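You operate a simulated robot arm through the tools that you are given. There is no shell and no other tool. Be economical: measure what you need, move in short steps, check, and stop when the job is done.

You run a simulated robot arm. Do the job below in one go: nothing can be reset, and whatever is moved stays where it is left.

Task
Test the blue coil at its own volts, then reset the breaker and switch the box off.
Fine: set the volts printed on the coil, switch the check box on and press the yellow button once.

The check looks at the end state, three seconds after you hand in, the way a careful person would. Anything else that was tipped, shoved, dropped, spilled or broken makes it a failure.

Robot
A 6-joint arm with a two-finger parallel gripper, fixed in place. Base frame: the origin is at the foot of the arm, x ahead of it, y to its left, z up. Lengths are in m, angles in rad, forces in N, time in s.
With the tool pointing down near the work surface it reaches from about 0.26 to 0.66 m from the base axis. Its first joint turns from -1.152 to 1.152 rad. Payload 2.9 kg.
The tool frame sits at the grasp point between the pads (the TCP): z along the fingers, y along the line on which they close. The tips reach 0.03 m beyond it. The gripper opens to 0.11 m. The fingers are 0.02 m wide and 0.01 m thick; the gripper's body (0.048 by 0.112 m) begins 0.055 m behind the TCP.
Orientation is that of the tool frame in the base frame, as a unit quaternion [x, y, z, w]. With the fingers straight down and closing along the base's y, the tool's x points along the base's -x, its y along +y and its z along -z.

Tools
- The arm moves only by the tool jog_arm. Its argument "commands" is a list of rows, each a list of 6 numbers: the shift along the tool's x, y, z in m, then the turn, a rotation vector about the tool's x, y, z in rad. In form: [[tx, ty, tz, ax, ay, az], ...]. A call has 1 to 12 rows; each row is the pose to reach, as a shift and turn from the pose commanded when the call began, along the tool's axes at that moment. "grip" is the closure, from 0 (fully open) to 1 (shut), set as the call begins (left out, the last holds). Rows are played at 5 a second. More than 0.05 m and 0.15 rad between two rows, or a gripper value outside its range, and nothing of the call is played. A pose out of reach is approached as far as the arm can. The call stops where the force on the tool passes 40 N (or 10 N more than at its start, if that is more) or the arm is blocked; 0.2 s more then pass. Each finger travels about 0.108 m/s and halts on what it meets, pressing with about 39 N; the grip force reading is that of the motor and also rises with nothing between the fingers. The clock runs only during rows and for 0.2 s after the last one: add rows that repeat a pose to give the fingers time. It gives the time, the measured TCP pose, the force on the tool (base axes), the opening and the grip force at its end, in the units of the frame above (readings bear some noise).
- Cameras (640 x 400 px; columns grow to the right, rows downward): "scene" is fixed at [0.0978, 0.459, 1.3803]; the picture's right is [-0.47, -0.89, 0.00], its down [-0.54, 0.28, -0.79] and it looks along [0.70, -0.37, -0.61] (base axes); focal length 214 px, centre (320, 200). "wrist" rides on the gripper at [0.072, 0.017, -0.103] in the tool frame; the picture's right is [-0.23, 0.97, 0.00], its down [-0.76, -0.18, -0.62] and it looks along [-0.61, -0.14, 0.78] (tool axes); focal length 222 px, centre (320, 200). There is no depth. A picture from a camera that has moved, and an enlarged one, comes with that camera's place and axes in the base frame and with its lens.
- snapshot(camera): a new picture of that camera. No time passes.
- enlarge(camera, box): a new picture of the part [left, top, right, bottom] of that camera's present view, enlarged. No time passes.
- hand_in(): hands the job in; it is judged then, once.

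Work in short steps. Places have to be worked out from the pictures, the camera data and where the tool is seen: move nearer, look again, correct. Check each grasp and each placing, and mend what went wrong. You have 120 turns and 64 pictures in all, those below and enlarged ones among them. Open the gripper and draw the arm clear of the work before you hand the job in, unless the task says otherwise; then end with one line.

The tools are called after "Request:" as name(argument=value, ...) on one line, values as JSON. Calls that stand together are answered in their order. jog_arm: Moves the arm, as the interface text tells. Its arguments: {"type":"object","properties":{"commands":{"type":"array"},"grip":{"type":"number"}},"required":["commands"]} The other tools are called the same way: snapshot (camera) takes a picture; enlarge (camera, box) takes an enlarged picture of a part of a camera's view; hand_in () hands the job in.

At the start:

```text
clock: 0.0
tcp_pos: [0.4025, 0.1627, 1.2583]
ee_rot: [0.0, 1.0, 0.0, 0.0]
wrist_force: [0.0, 0.7, 0.0]
finger_gap: 0.11
gripper_force: 0.1
```

scene: 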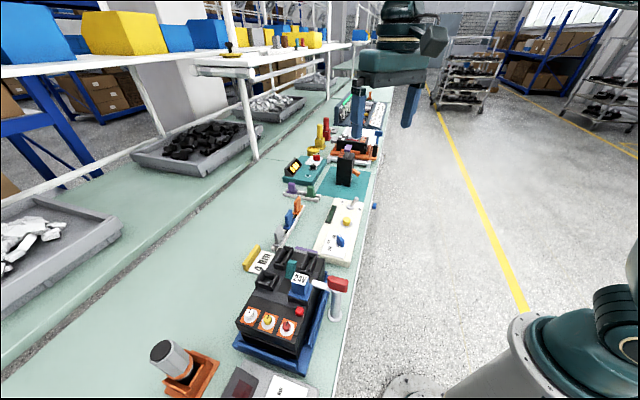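
wrist: 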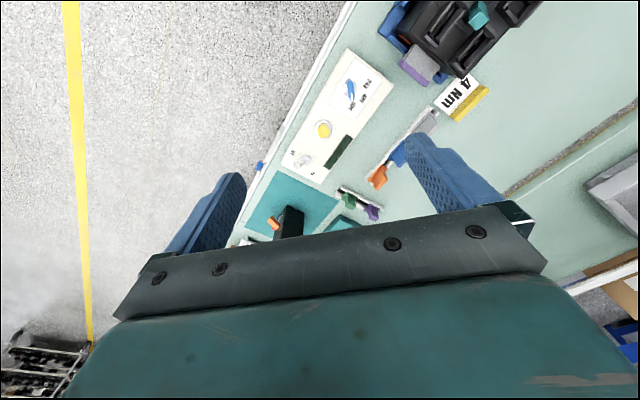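

The scene shows a bench with a black box (knobs, blue coil?), and a white check panel. I enlarge both areas to identify the parts.

Request:
enlarge(camera="scene", box=[220, 230, 380, 330])

Request:
enlarge(camera="scene", box=[270, 130, 400, 270])

Request:
enlarge(camera="scene", box=[140, 300, 360, 400])

Request:
enlarge(camera="wrist", box=[240, 0, 560, 240])

```text
4.00 times, centred on (300, 280) of scene
camera zoom: at [0.0978, 0.459, 1.3803], right [-0.47, -0.89, 0.0], down [-0.54, 0.28, -0.79], along [0.7, -0.37, -0.61], focal length 858 px, centre (400, -120)
```

zoom: 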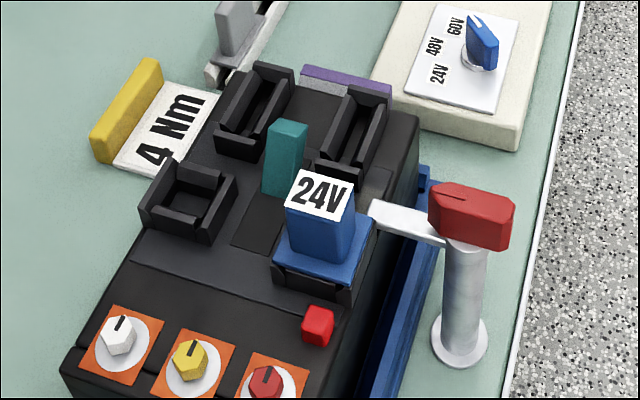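

```text
2.86 times, centred on (335, 200) of scene
camera zoom: at [0.0978, 0.459, 1.3803], right [-0.47, -0.89, 0.0], down [-0.54, 0.28, -0.79], along [0.7, -0.37, -0.61], focal length 613 px, centre (277, 200)
```

zoom: 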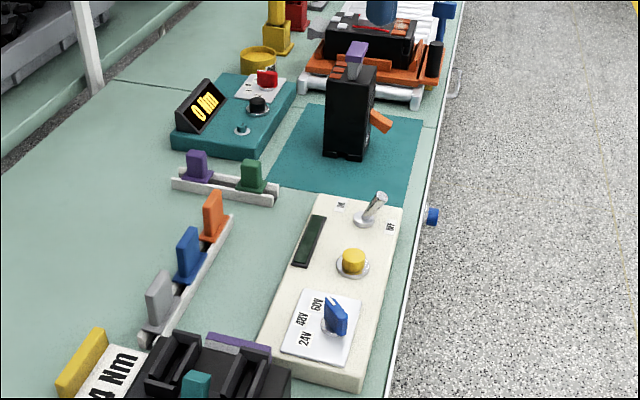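

```text
2.91 times, centred on (250, 350) of scene
camera zoom: at [0.0978, 0.459, 1.3803], right [-0.47, -0.89, 0.0], down [-0.54, 0.28, -0.79], along [0.7, -0.37, -0.61], focal length 624 px, centre (524, -236)
```

zoom: 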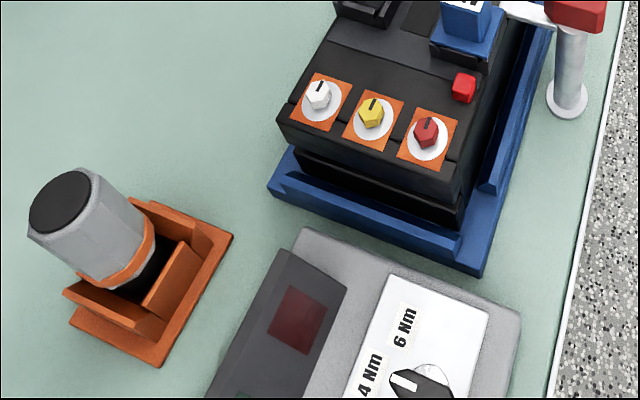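

```text
1.67 times, centred on (400, 120) of wrist
camera zoom: at [0.3315, 0.1799, 1.3633], right [0.23, 0.97, 0.0], down [0.76, -0.18, 0.62], along [0.61, -0.14, -0.78], focal length 370 px, centre (187, 333)
```

zoom: 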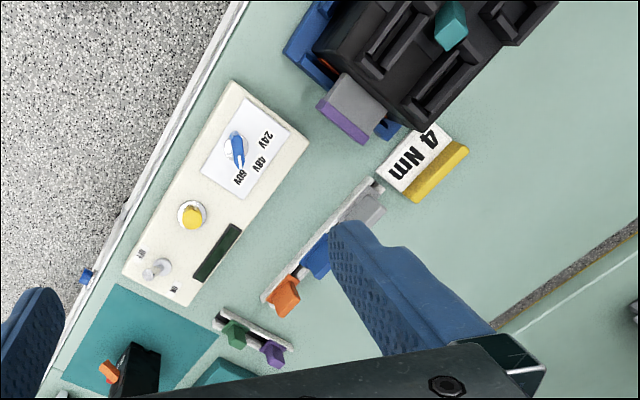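

The check box (dial 24/48/60 V, yellow button, toggle) runs from about (0.42,0.22) to (0.54,0.10); the blue coil reads 24V and sits in the black breaker. I move lower for a closer view of the box.

Request:
jog_arm(commands=[[0.015, 0.002, 0.04, 0, 0, 0], [0.03, 0.005, 0.085, 0, 0, 0], [0.0425, 0.007, 0.128, 0, 0, 0], [0.0425, 0.007, 0.128, 0, 0, 0]])

Request:
snapshot(camera="wrist")

Request:
enlarge(camera="wrist", box=[220, 60, 460, 210])

Request:
enlarge(camera="scene", box=[310, 130, 400, 190])

```text
clock: 1.0
tcp_pos: [0.3603, 0.1692, 1.1291]
ee_rot: [0.0, 1.0, 0.0, 0.0]
wrist_force: [0.0, -0.4, -0.1]
finger_gap: 0.1099
gripper_force: 0.0
```

```text
57 pictures are left
camera wrist: at [0.2883, 0.1858, 1.2343], right [0.23, 0.97, 0.0], down [0.76, -0.18, 0.62], along [0.61, -0.14, -0.78], focal length 222 px, centre (320, 200)
```

wrist: 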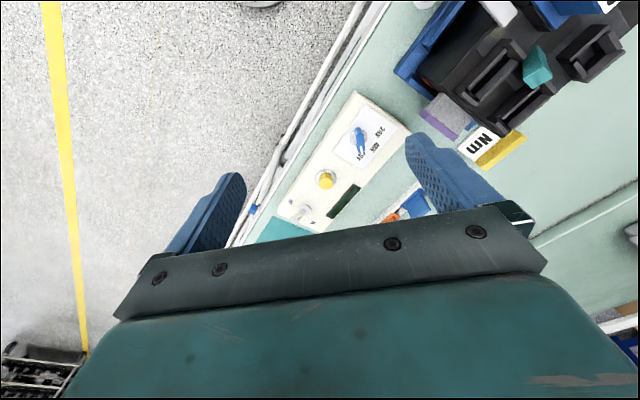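

```text
2.67 times, centred on (340, 135) of wrist
camera zoom: at [0.2883, 0.1858, 1.2343], right [0.23, 0.97, 0.0], down [0.76, -0.18, 0.62], along [0.61, -0.14, -0.78], focal length 592 px, centre (267, 373)
```

zoom: 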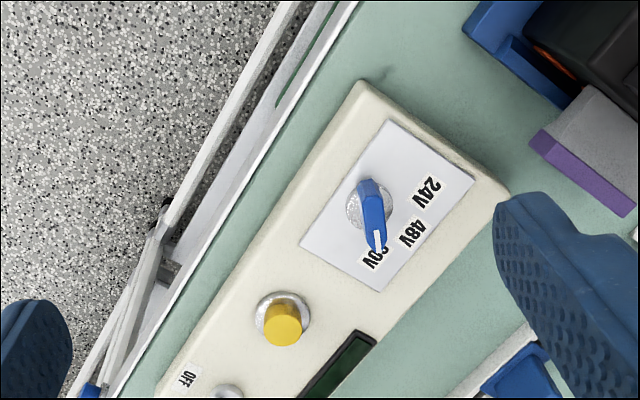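

```text
6.67 times, centred on (355, 160) of scene
camera zoom: at [0.0978, 0.459, 1.3803], right [-0.47, -0.89, 0.0], down [-0.54, 0.28, -0.79], along [0.7, -0.37, -0.61], focal length 1430 px, centre (87, 467)
```

zoom: 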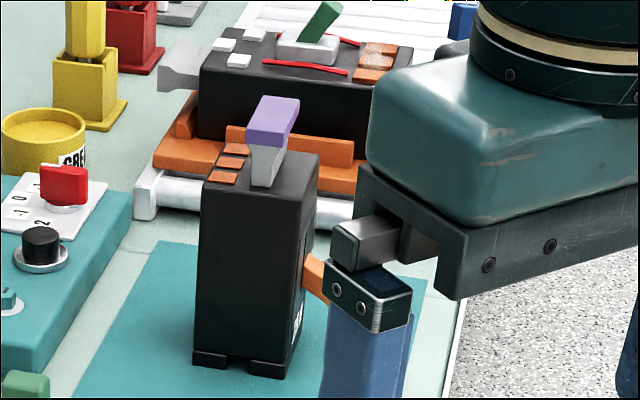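

The dial points at 60V and needs about +100° (counter-clockwise from above) to reach 24V; I place its axis at about (0.437, 0.212, 0.907). I move above it for a close view.

Request:
jog_arm(commands=[[-0.02, 0.011, 0.025, 0, 0, 0], [-0.04, 0.022, 0.05, 0, 0, 0], [-0.06, 0.033, 0.075, 0, 0, 0], [-0.0767, 0.0428, 0.099, 0, 0, 0], [-0.0767, 0.0428, 0.099, 0, 0, 0]])

Request:
snapshot(camera="wrist")

Request:
enlarge(camera="wrist", box=[240, 60, 400, 160])

Request:
snapshot(camera="scene")

```text
clock: 2.2
tcp_pos: [0.4418, 0.2136, 1.0325]
ee_rot: [0.0, 1.0, 0.0, 0.0]
wrist_force: [0.0, -0.5, -0.1]
finger_gap: 0.1101
gripper_force: 0.1
```

```text
54 pictures are left
camera wrist: at [0.3692, 0.2292, 1.1361], right [0.23, 0.97, 0.0], down [0.76, -0.18, 0.62], along [0.61, -0.14, -0.78], focal length 222 px, centre (320, 200)
```

wrist: 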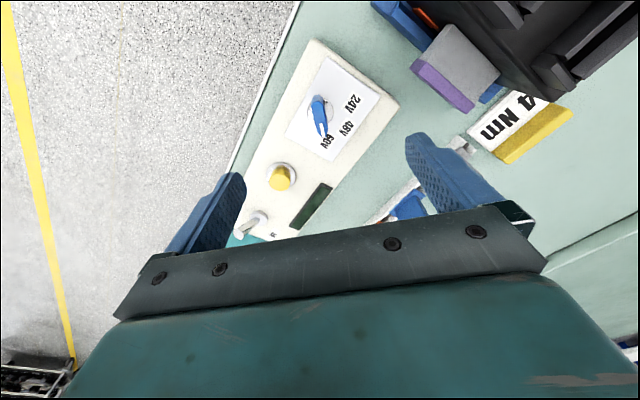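

```text
4.00 times, centred on (320, 110) of wrist
camera zoom: at [0.3692, 0.2292, 1.1361], right [0.23, 0.97, 0.0], down [0.76, -0.18, 0.62], along [0.61, -0.14, -0.78], focal length 888 px, centre (320, 560)
```

zoom: 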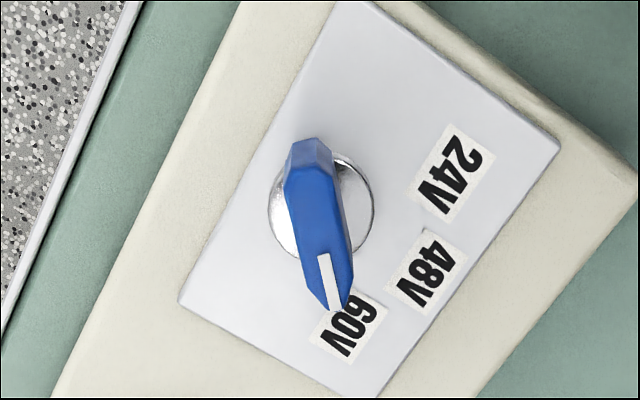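

```text
52 pictures are left
```

scene: 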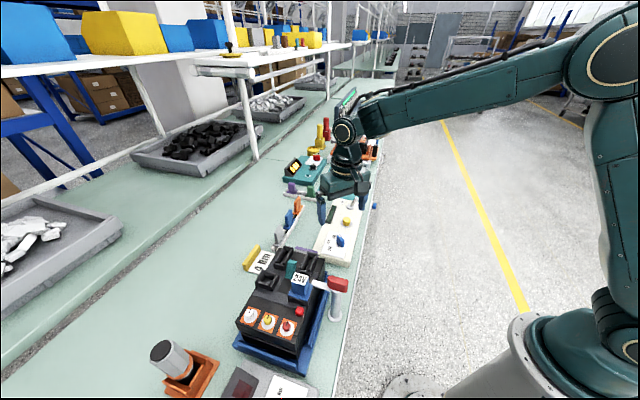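

The handle lies nearly along base x (-3°), midpoint about (0.437, 0.2145), and the labels sit at 0°/45°/90°. I half-close the fingers and settle to read the pose exactly.

Request:
jog_arm(commands=[[0, 0.002, 0.02, 0, 0, 0], [0, 0.002, 0.035, 0, 0, 0], [0, 0.002, 0.035, 0, 0, 0], [0, 0.002, 0.035, 0, 0, 0]], grip=0.55)

Request:
enlarge(camera="wrist", box=[220, 80, 420, 230])

Request:
enlarge(camera="scene", box=[300, 180, 380, 260])

```text
clock: 3.2
tcp_pos: [0.4381, 0.2152, 0.9985]
ee_rot: [0.0, 1.0, 0.001, 0.0]
wrist_force: [-0.4, 0.5, 0.5]
finger_gap: 0.0494
gripper_force: 0.1
```

```text
2.67 times, centred on (320, 155) of wrist
camera zoom: at [0.3662, 0.2308, 1.102], right [0.23, 0.97, 0.0], down [0.76, -0.18, 0.62], along [0.61, -0.14, -0.78], focal length 592 px, centre (320, 320)
```

zoom: 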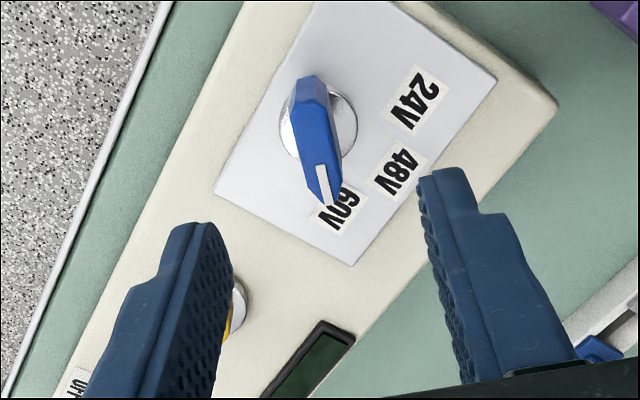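

```text
5.00 times, centred on (340, 220) of scene
camera zoom: at [0.0978, 0.459, 1.3803], right [-0.47, -0.89, 0.0], down [-0.54, 0.28, -0.79], along [0.7, -0.37, -0.61], focal length 1072 px, centre (220, 100)
```

zoom: 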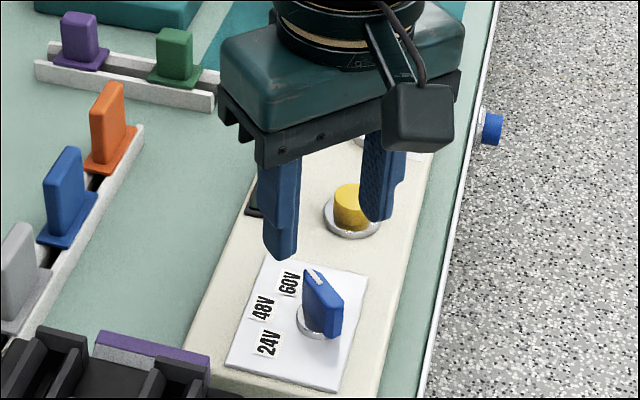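

Lateral alignment is good; finger tips are about 0.06 above the plate. I descend 3 cm and look again.

Request:
jog_arm(commands=[[0, 0, 0.015, 0, 0, 0], [0, 0, 0.028, 0, 0, 0], [0, 0, 0.028, 0, 0, 0]])

Request:
enlarge(camera="wrist", box=[220, 80, 420, 230])

Request:
enlarge(camera="scene", box=[300, 180, 380, 260])

```text
clock: 4.0
tcp_pos: [0.4365, 0.2159, 0.9701]
ee_rot: [0.0, 1.0, 0.001, 0.0]
wrist_force: [0.3, -0.5, 1.0]
finger_gap: 0.0495
gripper_force: 0.1
```

```text
2.67 times, centred on (320, 155) of wrist
camera zoom: at [0.3647, 0.2315, 1.0737], right [0.23, 0.97, 0.0], down [0.76, -0.18, 0.62], along [0.61, -0.14, -0.78], focal length 592 px, centre (320, 320)
```

zoom: 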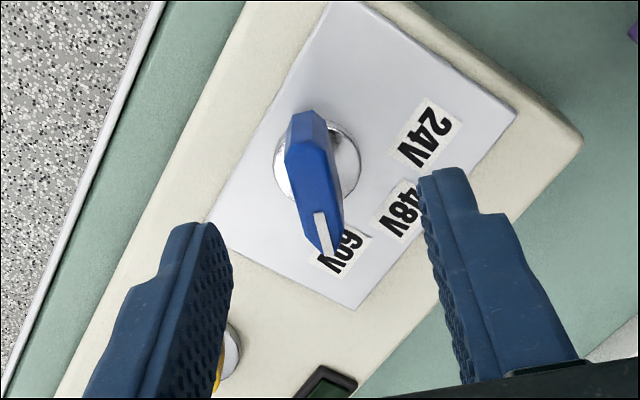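

```text
5.00 times, centred on (340, 220) of scene
camera zoom: at [0.0978, 0.459, 1.3803], right [-0.47, -0.89, 0.0], down [-0.54, 0.28, -0.79], along [0.7, -0.37, -0.61], focal length 1072 px, centre (220, 100)
```

zoom: 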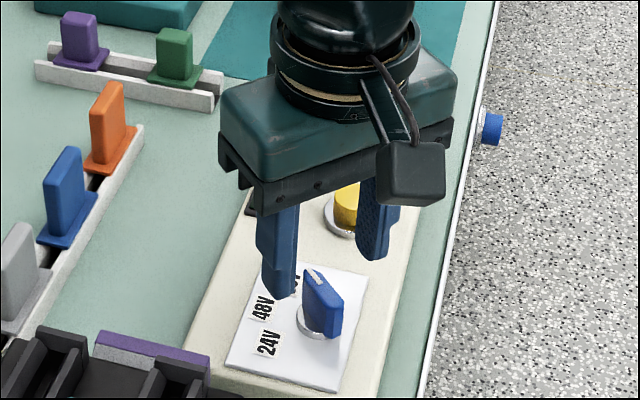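

Estimates put the plate at z ≈ 0.89–0.905 and the dial axis x ≈ 0.44. I shift +3 mm in x and descend 2.5 cm more with the fingers open around the handle.

Request:
jog_arm(commands=[[-0.003, -0.001, 0.01, 0, 0, 0], [-0.004, -0.001, 0.022, 0, 0, 0], [-0.004, -0.001, 0.022, 0, 0, 0]])

Request:
enlarge(camera="wrist", box=[220, 80, 420, 230])

Request:
enlarge(camera="scene", box=[300, 180, 380, 260])

```text
clock: 4.8
tcp_pos: [0.4397, 0.2142, 0.9472]
ee_rot: [0.0, 1.0, 0.0, 0.0]
wrist_force: [-0.4, 0.4, 0.3]
finger_gap: 0.0495
gripper_force: 0.1
```

```text
2.67 times, centred on (320, 155) of wrist
camera zoom: at [0.3686, 0.2304, 1.0507], right [0.23, 0.97, 0.0], down [0.76, -0.18, 0.62], along [0.61, -0.14, -0.78], focal length 592 px, centre (320, 320)
```

zoom: 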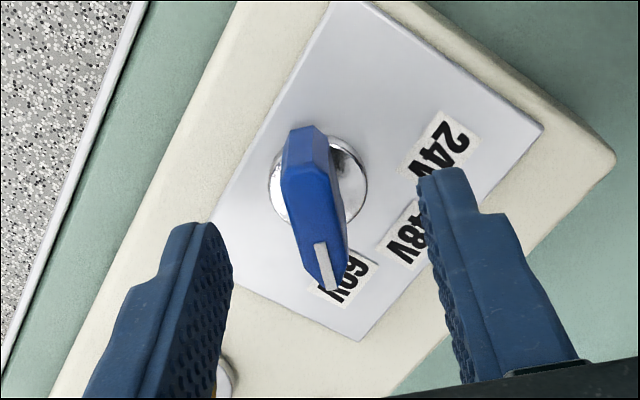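

```text
5.00 times, centred on (340, 220) of scene
camera zoom: at [0.0978, 0.459, 1.3803], right [-0.47, -0.89, 0.0], down [-0.54, 0.28, -0.79], along [0.7, -0.37, -0.61], focal length 1072 px, centre (220, 100)
```

zoom: 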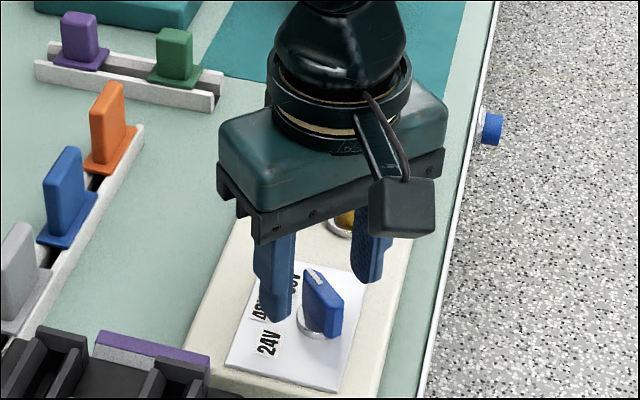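

The tips now straddle the handle about halfway down. I lower 4 mm more and close on the handle.

Request:
jog_arm(commands=[[0, 0.0005, 0.004, 0, 0, 0], [0, 0.0005, 0.004, 0, 0, 0]])

Request:
jog_arm(commands=[[0, 0, 0, 0, 0, 0], [0, 0, 0, 0, 0, 0], [0, 0, 0, 0, 0, 0]], grip=0.93)

Request:
enlarge(camera="wrist", box=[220, 80, 420, 230])

```text
clock: 5.4
tcp_pos: [0.4416, 0.2162, 0.9423]
ee_rot: [0.001, 1.0, 0.0, 0.001]
wrist_force: [-0.4, 0.0, 0.2]
finger_gap: 0.0497
gripper_force: 0.1
```

```text
clock: 6.2
tcp_pos: [0.4423, 0.2132, 0.943]
ee_rot: [0.002, 1.0, 0.0, 0.0]
wrist_force: [0.7, -14.8, 3.0]
finger_gap: 0.0116
gripper_force: 45.1
```

```text
2.67 times, centred on (320, 155) of wrist
camera zoom: at [0.3696, 0.2303, 1.0469], right [0.23, 0.97, 0.0], down [0.76, -0.18, 0.62], along [0.61, -0.14, -0.78], focal length 592 px, centre (320, 320)
```

zoom: 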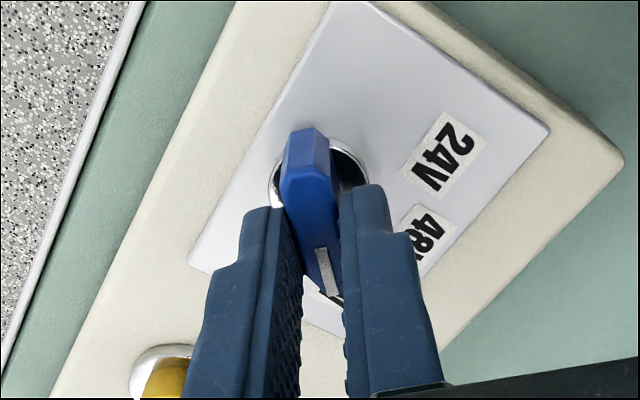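

Gripped (gap 11.6 mm) but with about 15 N side load, so the axis is slightly toward -y. I ease the tool -2 mm in y and check the force.

Request:
jog_arm(commands=[[0.001, -0.002, 0, 0, 0, 0], [0.001, -0.002, 0, 0, 0, 0]])

```text
clock: 6.8
tcp_pos: [0.442, 0.2135, 0.9431]
ee_rot: [-0.001, 1.0, 0.001, 0.001]
wrist_force: [9.9, -4.5, -3.9]
finger_gap: 0.012
gripper_force: 44.8
```

Side load is down to about 5 N. I begin rotating the dial counter-clockwise (negative about tool z) in small rows.

Request:
jog_arm(commands=[[0.001, 0, 0, 0, 0, -0.1], [0.001, 0, 0, 0, 0, -0.2], [0.001, 0, 0, 0, 0, -0.3], [0.001, 0, 0, 0, 0, -0.4]])

Request:
enlarge(camera="wrist", box=[220, 80, 420, 230])

Request:
enlarge(camera="scene", box=[300, 180, 380, 260])

```text
clock: 7.8
tcp_pos: [0.4416, 0.2155, 0.9431]
ee_rot: [-0.201, 0.98, 0.001, 0.002]
wrist_force: [23.6, 13.1, -19.6]
finger_gap: 0.0118
gripper_force: 45.0
```

```text
2.67 times, centred on (320, 155) of wrist
camera zoom: at [0.3678, 0.2, 1.0465], right [-0.17, 0.98, 0.0], down [0.77, 0.13, 0.63], along [0.62, 0.11, -0.78], focal length 592 px, centre (320, 320)
```

zoom: 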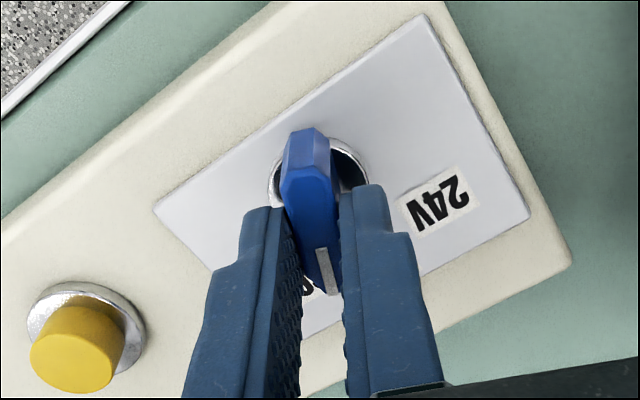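

```text
5.00 times, centred on (340, 220) of scene
camera zoom: at [0.0987, 0.4595, 1.3801], right [-0.47, -0.89, 0.0], down [-0.54, 0.28, -0.79], along [0.7, -0.37, -0.61], focal length 1072 px, centre (220, 100)
```

zoom: 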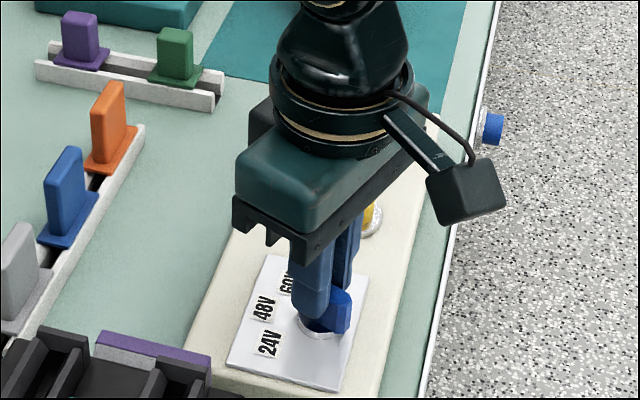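

The dial follows the tool; the axis is about 5 mm behind the TCP along the handle. I relieve the radial load and continue turning while following an arc.

Request:
jog_arm(commands=[[-0.0025, 0, 0, 0, 0, 0], [-0.0025, 0.0005, 0, 0, 0, -0.1], [-0.0024, 0.001, 0, 0, 0, -0.2], [-0.0023, 0.0015, 0, 0, 0, -0.3], [-0.0021, 0.002, 0, 0, 0, -0.4]])

```text
clock: 9.0
tcp_pos: [0.4416, 0.2146, 0.9436]
ee_rot: [-0.39, 0.921, 0.0, -0.001]
wrist_force: [8.4, 1.6, -13.3]
finger_gap: 0.0116
gripper_force: 44.8
```

Low load at 0.80 rad. I continue to about 1.6 rad.

Request:
jog_arm(commands=[[0, 0.0003, 0, 0, 0, -0.1], [0, 0.0006, 0, 0, 0, -0.2], [0, 0.0009, 0, 0, 0, -0.3], [0, 0.0012, 0, 0, 0, -0.4], [0, 0.0012, 0, 0, 0, -0.4]])

Request:
enlarge(camera="scene", box=[300, 180, 380, 260])

```text
clock: 10.2
tcp_pos: [0.4412, 0.2147, 0.9439]
ee_rot: [-0.565, 0.825, 0.0, -0.001]
wrist_force: [1.1, -10.0, -10.7]
finger_gap: 0.0118
gripper_force: 44.7
```

```text
5.00 times, centred on (340, 220) of scene
camera zoom: at [0.098, 0.4588, 1.3804], right [-0.47, -0.89, 0.0], down [-0.54, 0.28, -0.79], along [0.7, -0.37, -0.61], focal length 1072 px, centre (220, 100)
```

zoom: 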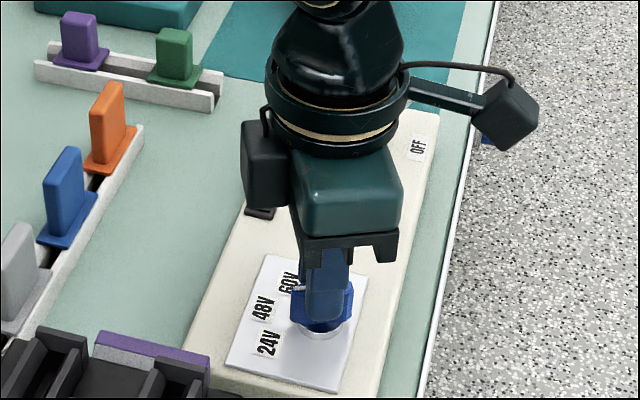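

At 1.2 rad and loads small; I turn the remaining 0.4 rad, then check.

Request:
jog_arm(commands=[[-0.0005, 0, 0, 0, 0, -0.1], [-0.001, 0, 0, 0, 0, -0.2], [-0.001, 0, 0, 0, 0, -0.3], [-0.001, 0, 0, 0, 0, -0.4], [-0.001, 0, 0, 0, 0, -0.4]])

Request:
enlarge(camera="scene", box=[310, 220, 370, 260])

Request:
snapshot(camera="wrist")

```text
clock: 11.4
tcp_pos: [0.4397, 0.2153, 0.9437]
ee_rot: [0.717, -0.697, 0.0, 0.003]
wrist_force: [-5.7, -20.2, -11.9]
finger_gap: 0.0119
gripper_force: 44.6
```

```text
10.00 times, centred on (340, 240) of scene
camera zoom: at [0.0979, 0.4586, 1.3805], right [-0.47, -0.89, 0.0], down [-0.54, 0.28, -0.79], along [0.7, -0.37, -0.61], focal length 2145 px, centre (120, -200)
```

zoom: 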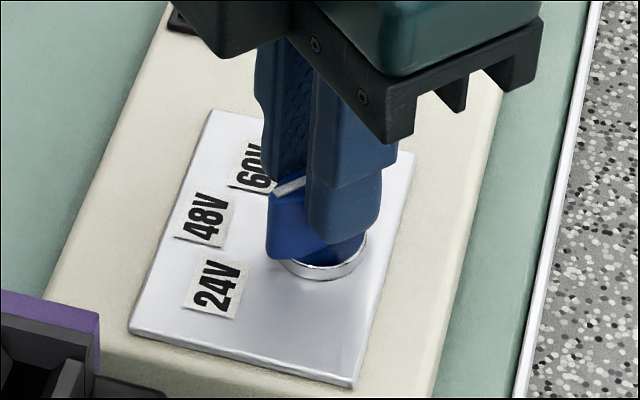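

```text
40 pictures are left
camera wrist: at [0.4258, 0.1418, 1.0474], right [-0.98, 0.2, 0.0], down [0.16, 0.77, 0.62], along [0.12, 0.61, -0.78], focal length 222 px, centre (320, 200)
```

wrist: 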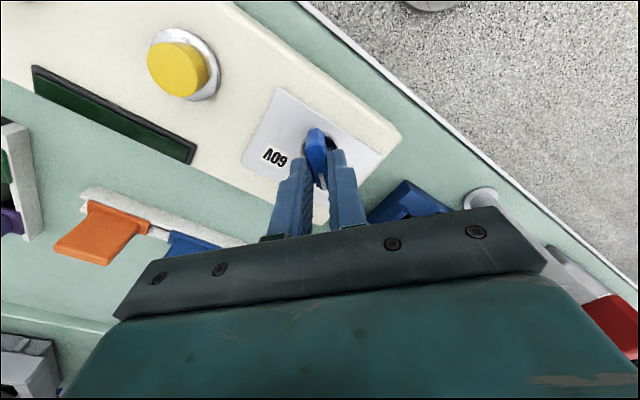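

Tool is at 91.6° and the handle points at about the 24V label. I release to a wide gap, rise, and inspect.

Request:
jog_arm(commands=[[0, 0, 0, 0, 0, 0], [0, 0, 0, 0, 0, 0], [0, 0, 0, 0, 0, 0], [0, 0, -0.03, 0, 0, 0], [0, 0, -0.06, 0, 0, 0], [0, 0, -0.09, 0, 0, 0]], grip=0.55)

Request:
enlarge(camera="wrist", box=[220, 60, 420, 210])

Request:
enlarge(camera="scene", box=[310, 210, 370, 260])

```text
clock: 12.8
tcp_pos: [0.4425, 0.2168, 1.0335]
ee_rot: [0.717, -0.697, 0.001, 0.0]
wrist_force: [0.7, 0.3, 1.2]
finger_gap: 0.0496
gripper_force: 0.2
```

```text
2.67 times, centred on (320, 135) of wrist
camera zoom: at [0.4284, 0.143, 1.1381], right [-0.98, 0.2, 0.0], down [0.15, 0.77, 0.62], along [0.12, 0.61, -0.78], focal length 592 px, centre (320, 373)
```

zoom: 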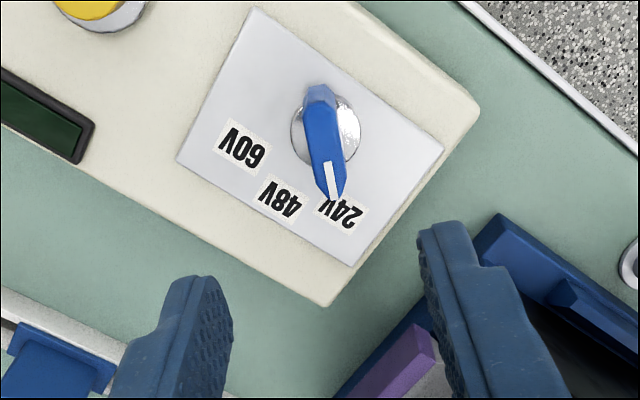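

```text
8.00 times, centred on (340, 235) of scene
camera zoom: at [0.0978, 0.459, 1.3803], right [-0.47, -0.89, 0.0], down [-0.54, 0.28, -0.79], along [0.7, -0.37, -0.61], focal length 1716 px, centre (160, -80)
```

zoom: 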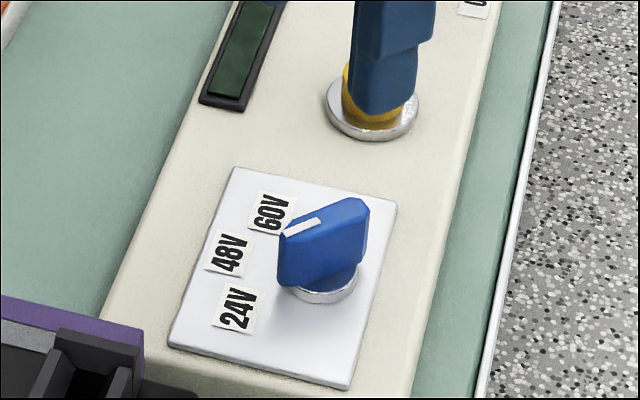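

The dial now reads 24V. Next the toggle at about (0.555, 0.10): I move above it with the tool turned back to 45° (aligned with the box) to look.

Request:
jog_arm(commands=[[0.0196, -0.0145, 0, 0, 0, 0.133], [0.039, -0.029, 0, 0, 0, 0.267], [0.0588, -0.0434, 0, 0, 0, 0.4], [0.078, -0.058, 0, 0, 0, 0.533], [0.098, -0.0723, 0, 0, 0, 0.667], [0.1175, -0.0867, 0, 0, 0, 0.8], [0.1175, -0.0867, 0, 0, 0, 0.8]], grip=0.55)

Request:
snapshot(camera="wrist")

Request:
enlarge(camera="scene", box=[310, 180, 400, 240])

```text
clock: 14.4
tcp_pos: [0.5324, 0.1018, 1.0337]
ee_rot: [-0.388, 0.922, 0.0, 0.0]
wrist_force: [0.4, -0.8, 0.4]
finger_gap: 0.0495
gripper_force: 0.0
```

```text
37 pictures are left
camera wrist: at [0.4702, 0.0605, 1.1368], right [-0.54, 0.84, 0.0], down [0.66, 0.42, 0.62], along [0.53, 0.34, -0.78], focal length 222 px, centre (320, 200)
```

wrist: 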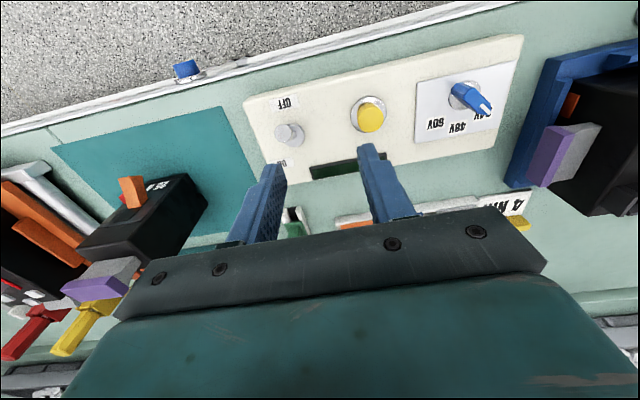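

```text
6.67 times, centred on (355, 210) of scene
camera zoom: at [0.0979, 0.459, 1.3803], right [-0.47, -0.89, 0.0], down [-0.54, 0.28, -0.79], along [0.7, -0.37, -0.61], focal length 1430 px, centre (87, 133)
```

zoom: 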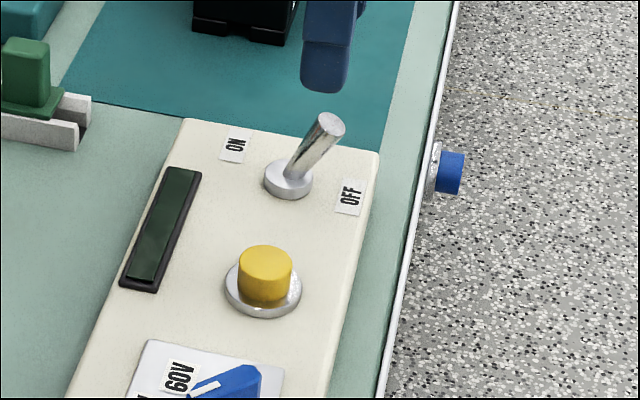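

The lever leans toward OFF. I enlarge the wrist view for its position.

Request:
enlarge(camera="wrist", box=[240, 70, 400, 170])

```text
4.00 times, centred on (320, 120) of wrist
camera zoom: at [0.4702, 0.0605, 1.1368], right [-0.54, 0.84, 0.0], down [0.66, 0.42, 0.62], along [0.53, 0.34, -0.78], focal length 888 px, centre (320, 520)
```

zoom: 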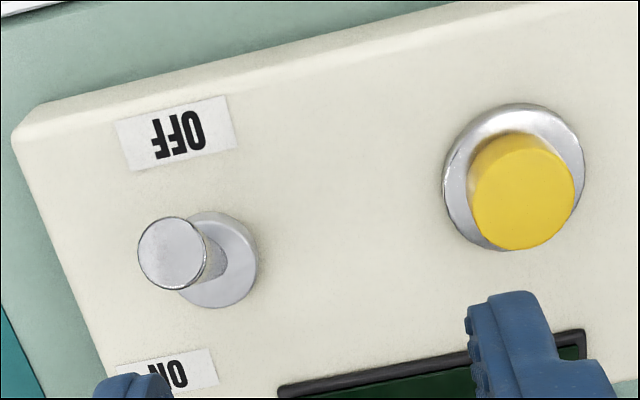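

Lever tip ≈ (0.555, 0.0755, 0.938), base ≈ (0.567, 0.089). I close the fingers, go to the OFF side of the lever and descend so that the tips are at z ≈ 0.922.

Request:
jog_arm(commands=[[0.0115, -0.017, 0, 0, 0, 0], [0.0229, -0.0343, 0, 0, 0, 0], [0.0229, -0.0343, 0.04, 0, 0, 0], [0.0229, -0.0343, 0.07, 0, 0, 0], [0.0229, -0.0343, 0.082, 0, 0, 0], [0.0229, -0.0343, 0.082, 0, 0, 0]], grip=1.0)

Request:
enlarge(camera="wrist", box=[200, 80, 440, 230])

Request:
enlarge(camera="scene", box=[310, 180, 400, 240])

```text
clock: 15.8
tcp_pos: [0.5409, 0.0618, 0.95]
ee_rot: [-0.389, 0.921, 0.0, 0.0]
wrist_force: [0.1, 0.2, 0.0]
finger_gap: 0.0
gripper_force: 38.1
```

```text
2.67 times, centred on (320, 155) of wrist
camera zoom: at [0.4785, 0.0202, 1.0532], right [-0.54, 0.84, 0.0], down [0.66, 0.42, 0.62], along [0.52, 0.34, -0.78], focal length 592 px, centre (320, 320)
```

zoom: 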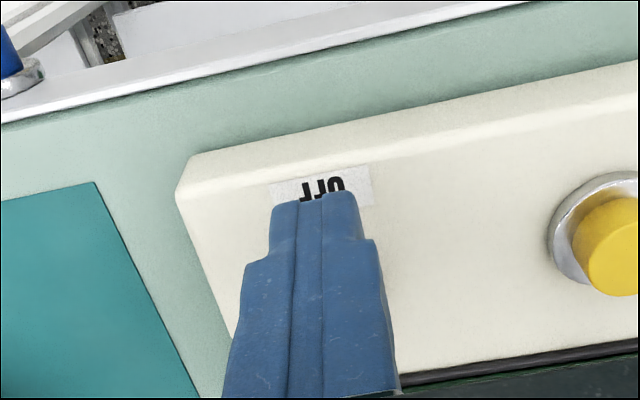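

```text
6.67 times, centred on (355, 210) of scene
camera zoom: at [0.0978, 0.459, 1.3803], right [-0.47, -0.89, 0.0], down [-0.54, 0.28, -0.79], along [0.7, -0.37, -0.61], focal length 1430 px, centre (87, 133)
```

zoom: 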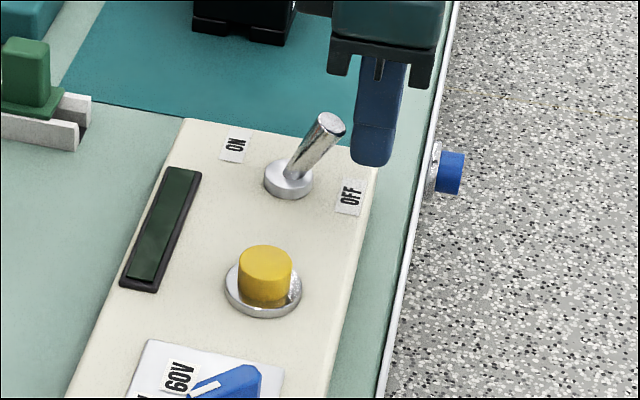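

The closed fingers stand on the OFF side of the lever. I push toward ON in small steps.

Request:
jog_arm(commands=[[-0.005, 0, 0, 0, 0, 0], [-0.01, 0, 0, 0, 0, 0], [-0.015, 0, 0, 0, 0, 0], [-0.02, 0, 0, 0, 0, 0], [-0.025, 0, 0, 0, 0, 0], [-0.03, 0, 0, 0, 0, 0], [-0.033, 0, 0, 0, 0, 0]])

Request:
enlarge(camera="scene", box=[310, 180, 400, 240])

```text
clock: 17.4
tcp_pos: [0.5631, 0.0849, 0.9516]
ee_rot: [-0.388, 0.922, -0.001, 0.001]
wrist_force: [-0.2, 0.0, -0.1]
finger_gap: 0.0
gripper_force: 37.5
```

```text
6.67 times, centred on (355, 210) of scene
camera zoom: at [0.0978, 0.459, 1.3803], right [-0.47, -0.89, 0.0], down [-0.54, 0.28, -0.79], along [0.7, -0.37, -0.61], focal length 1430 px, centre (87, 133)
```

zoom: 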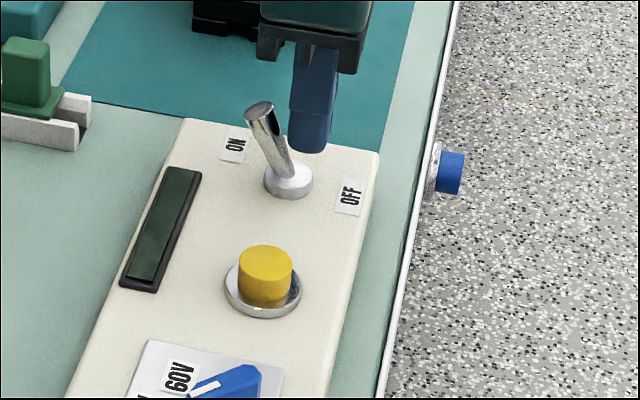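

Toggle is ON. I lift and move over the yellow button, judged at (0.501, 0.148), for a look before pressing.

Request:
jog_arm(commands=[[0.003, 0, -0.03, 0, 0, 0], [0, 0.03, -0.045, 0, 0, 0], [-0.0018, 0.06, -0.045, 0, 0, 0], [-0.0018, 0.0884, -0.04, 0, 0, 0], [-0.0018, 0.0884, -0.02, 0, 0, 0], [-0.0018, 0.0884, -0.02, 0, 0, 0]])

Request:
enlarge(camera="wrist", box=[200, 80, 440, 230])

Request:
enlarge(camera="scene", box=[310, 180, 400, 240])

```text
clock: 18.8
tcp_pos: [0.5011, 0.1469, 0.9709]
ee_rot: [-0.389, 0.921, -0.001, 0.001]
wrist_force: [0.4, 0.1, 0.4]
finger_gap: 0.0001
gripper_force: 38.0
```

```text
2.67 times, centred on (320, 155) of wrist
camera zoom: at [0.438, 0.1064, 1.0746], right [-0.54, 0.84, 0.0], down [0.66, 0.42, 0.62], along [0.52, 0.34, -0.78], focal length 592 px, centre (320, 320)
```

zoom: 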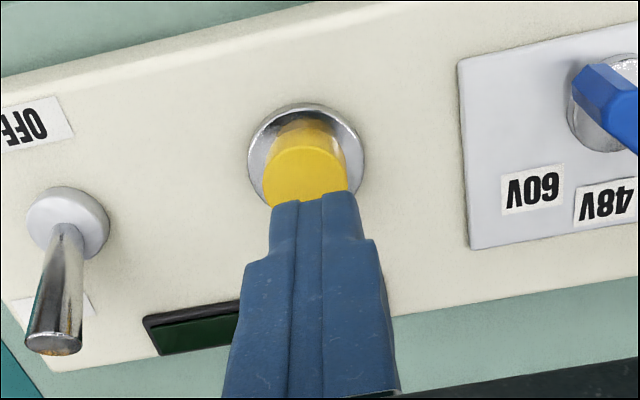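

```text
6.67 times, centred on (355, 210) of scene
camera zoom: at [0.0978, 0.459, 1.3803], right [-0.47, -0.89, 0.0], down [-0.54, 0.28, -0.79], along [0.7, -0.37, -0.61], focal length 1430 px, centre (87, 133)
```

zoom: 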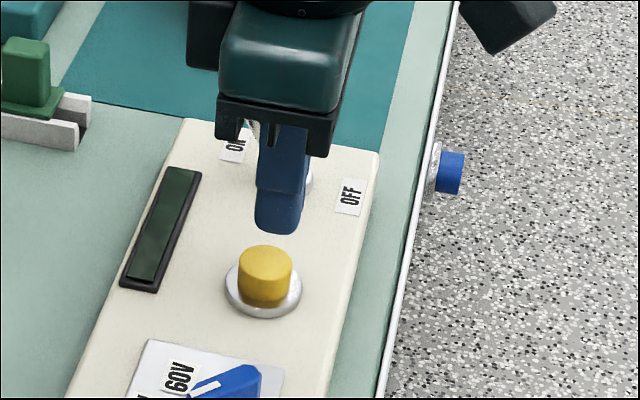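

Triangulation now puts the button top at z ≈ 0.915 at about (0.503, 0.145), under the fingers. I descend to just above it, then press gradually.

Request:
jog_arm(commands=[[0, -0.002, 0.01, 0, 0, 0], [0, -0.002, 0.018, 0, 0, 0], [0, -0.002, 0.018, 0, 0, 0]])

Request:
enlarge(camera="scene", box=[310, 180, 400, 240])

```text
clock: 19.6
tcp_pos: [0.5031, 0.1459, 0.9516]
ee_rot: [-0.389, 0.921, 0.0, 0.0]
wrist_force: [0.2, 0.3, -1.0]
finger_gap: 0.0002
gripper_force: 37.9
```

```text
6.67 times, centred on (355, 210) of scene
camera zoom: at [0.0978, 0.459, 1.3803], right [-0.47, -0.89, 0.0], down [-0.54, 0.28, -0.79], along [0.7, -0.37, -0.61], focal length 1430 px, centre (87, 133)
```

zoom: 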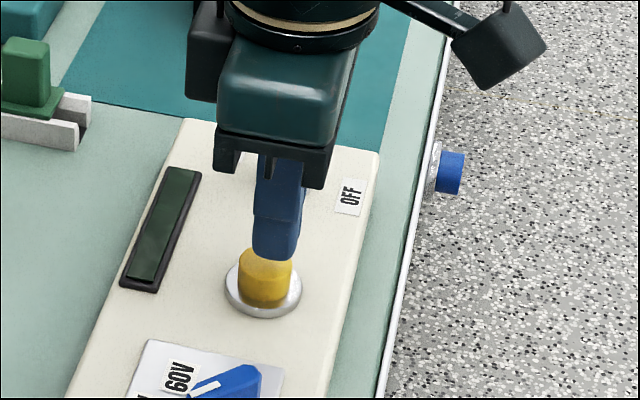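

Nearly touching. I press down slowly.

Request:
jog_arm(commands=[[-0.001, 0, 0.004, 0, 0, 0], [-0.001, 0, 0.007, 0, 0, 0], [-0.001, 0, 0.009, 0, 0, 0]])

Request:
enlarge(camera="scene", box=[310, 180, 400, 240])

```text
clock: 20.4
tcp_pos: [0.5025, 0.1478, 0.9434]
ee_rot: [-0.39, 0.921, 0.001, 0.0]
wrist_force: [-0.5, 0.5, 0.2]
finger_gap: 0.0
gripper_force: 38.0
```

```text
6.67 times, centred on (355, 210) of scene
camera zoom: at [0.0978, 0.459, 1.3803], right [-0.47, -0.89, 0.0], down [-0.54, 0.28, -0.79], along [0.7, -0.37, -0.61], focal length 1430 px, centre (87, 133)
```

zoom: 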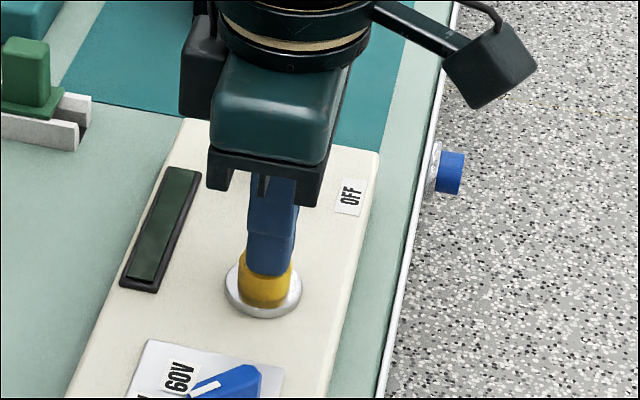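

No contact force yet; I continue down in 2 mm steps.

Request:
jog_arm(commands=[[0, 0, 0.002, 0, 0, 0], [0, 0, 0.004, 0, 0, 0], [0, 0, 0.006, 0, 0, 0]])

Request:
enlarge(camera="scene", box=[310, 180, 400, 240])

```text
clock: 21.2
tcp_pos: [0.5036, 0.1476, 0.9398]
ee_rot: [-0.39, 0.921, 0.0, 0.001]
wrist_force: [0.4, 1.7, 1.5]
finger_gap: 0.0
gripper_force: 38.1
```

```text
6.67 times, centred on (355, 210) of scene
camera zoom: at [0.0978, 0.459, 1.3803], right [-0.47, -0.89, 0.0], down [-0.54, 0.28, -0.79], along [0.7, -0.37, -0.61], focal length 1430 px, centre (87, 133)
```

zoom: 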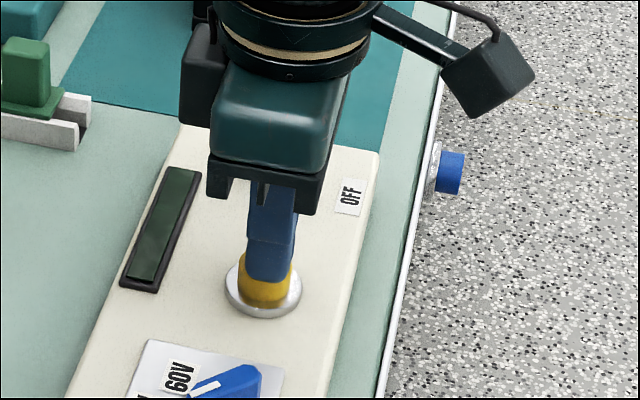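

Slight contact beginning. I continue pressing in small steps.

Request:
jog_arm(commands=[[0, 0, 0.002, 0, 0, 0], [0, 0, 0.004, 0, 0, 0], [0, 0, 0.004, 0, 0, 0]])

Request:
enlarge(camera="scene", box=[310, 180, 400, 240])

```text
clock: 22.0
tcp_pos: [0.5019, 0.1482, 0.9344]
ee_rot: [-0.39, 0.921, 0.0, 0.0]
wrist_force: [2.7, 0.1, 3.6]
finger_gap: 0.0
gripper_force: 37.5
```

```text
6.67 times, centred on (355, 210) of scene
camera zoom: at [0.0978, 0.459, 1.3803], right [-0.47, -0.89, 0.0], down [-0.54, 0.28, -0.79], along [0.7, -0.37, -0.61], focal length 1430 px, centre (87, 133)
```

zoom: 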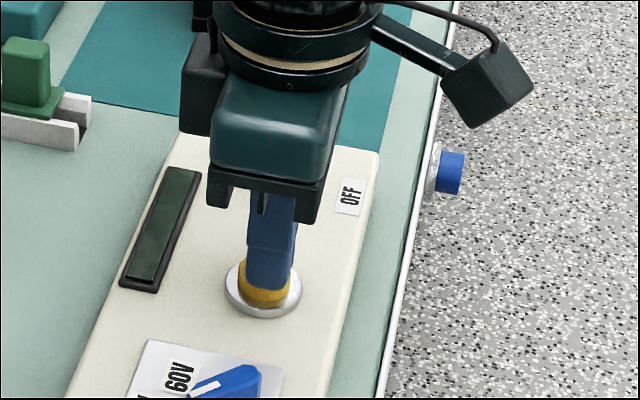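

Button is compressing (3.6 N, spring-like). I press further to bottom out.

Request:
jog_arm(commands=[[0, 0, 0.002, 0, 0, 0], [0, 0, 0.004, 0, 0, 0], [0, 0, 0.004, 0, 0, 0]])

Request:
enlarge(camera="scene", box=[230, 180, 400, 300])

```text
clock: 22.8
tcp_pos: [0.5031, 0.1475, 0.9326]
ee_rot: [-0.389, 0.921, 0.0, 0.002]
wrist_force: [-5.6, -0.1, 27.2]
finger_gap: 0.0
gripper_force: 37.8
```

```text
3.33 times, centred on (315, 240) of scene
camera zoom: at [0.0973, 0.4589, 1.3804], right [-0.47, -0.89, 0.0], down [-0.54, 0.28, -0.79], along [0.7, -0.37, -0.61], focal length 715 px, centre (337, 67)
```

zoom: 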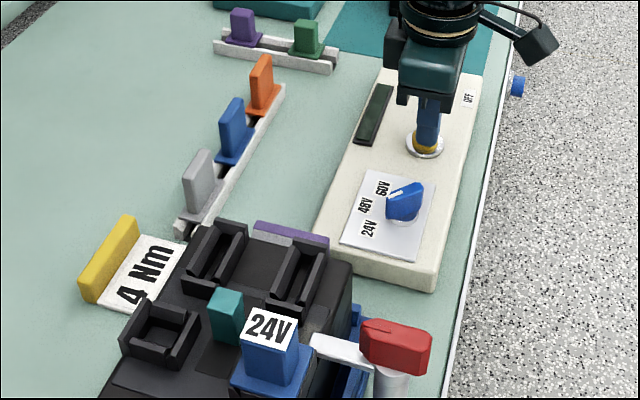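

Bottomed out at 27 N, and the teal lever on the black breaker has visibly moved (tripped). I release the button and look at the breaker.

Request:
jog_arm(commands=[[0, 0, -0.02, 0, 0, 0], [0, 0, -0.06, 0, 0, 0], [0, 0, -0.1, 0, 0, 0], [0, 0, -0.1, 0, 0, 0]])

Request:
enlarge(camera="scene", box=[230, 240, 350, 330])

Request:
enlarge(camera="scene", box=[310, 180, 400, 240])

```text
clock: 23.8
tcp_pos: [0.5041, 0.147, 1.0287]
ee_rot: [-0.389, 0.921, 0.0, 0.0]
wrist_force: [0.4, 1.0, 0.3]
finger_gap: 0.0
gripper_force: 38.0
```

```text
4.44 times, centred on (290, 285) of scene
camera zoom: at [0.0978, 0.459, 1.3803], right [-0.47, -0.89, 0.0], down [-0.54, 0.28, -0.79], along [0.7, -0.37, -0.61], focal length 953 px, centre (453, -178)
```

zoom: 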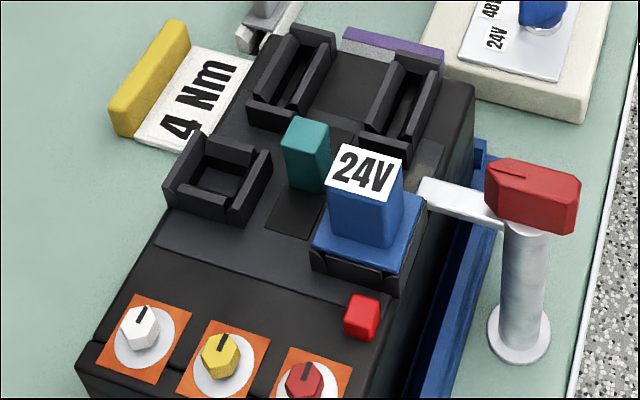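

```text
6.67 times, centred on (355, 210) of scene
camera zoom: at [0.0978, 0.459, 1.3803], right [-0.47, -0.89, 0.0], down [-0.54, 0.28, -0.79], along [0.7, -0.37, -0.61], focal length 1430 px, centre (87, 133)
```

zoom: 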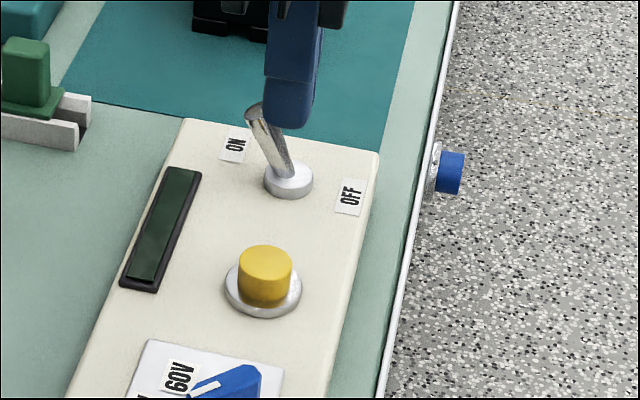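

The button sprang back, and the teal breaker handle slid ~2 cm along its slot toward the knobs (tripped). I move the wrist camera over the breaker to inspect its slot.

Request:
jog_arm(commands=[[0, 0, -0.045, 0, 0, 0], [0, 0.02, -0.085, 0, 0, 0], [-0.01, 0.06, -0.111, 0, 0, 0], [-0.02, 0.105, -0.111, 0, 0, 0], [-0.03, 0.15, -0.111, 0, 0, 0], [-0.04, 0.195, -0.111, 0, 0, 0], [-0.05, 0.23, -0.111, 0, 0, 0], [-0.052, 0.2518, -0.111, 0, 0, 0], [-0.052, 0.2518, -0.111, 0, 0, 0]])

Request:
snapshot(camera="wrist")

```text
clock: 25.8
tcp_pos: [0.356, 0.3641, 1.145]
ee_rot: [-0.388, 0.921, 0.0, 0.0]
wrist_force: [-0.1, -0.2, -0.2]
finger_gap: 0.0
gripper_force: 37.7
```

```text
22 pictures are left
camera wrist: at [0.2942, 0.3237, 1.2494], right [-0.54, 0.84, 0.0], down [0.66, 0.42, 0.62], along [0.52, 0.34, -0.78], focal length 222 px, centre (320, 200)
```

wrist: 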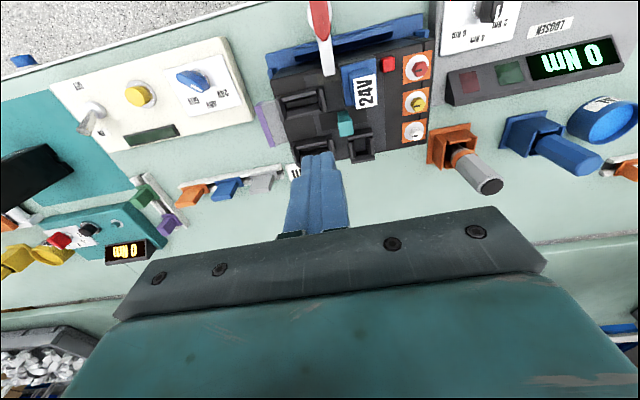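

Request:
enlarge(camera="wrist", box=[260, 40, 440, 160])

```text
3.33 times, centred on (350, 100) of wrist
camera zoom: at [0.2942, 0.3237, 1.2494], right [-0.54, 0.84, 0.0], down [0.66, 0.42, 0.62], along [0.52, 0.34, -0.78], focal length 740 px, centre (220, 533)
```

zoom: 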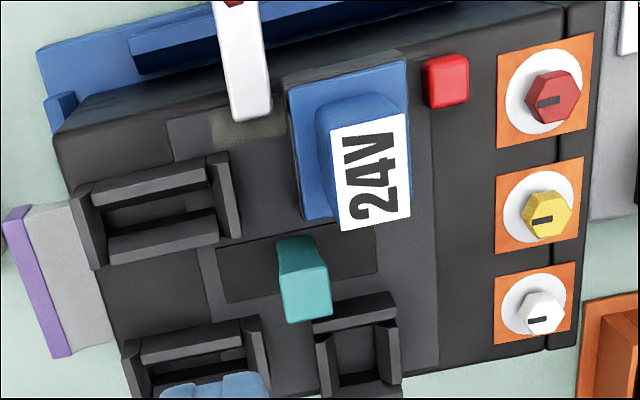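

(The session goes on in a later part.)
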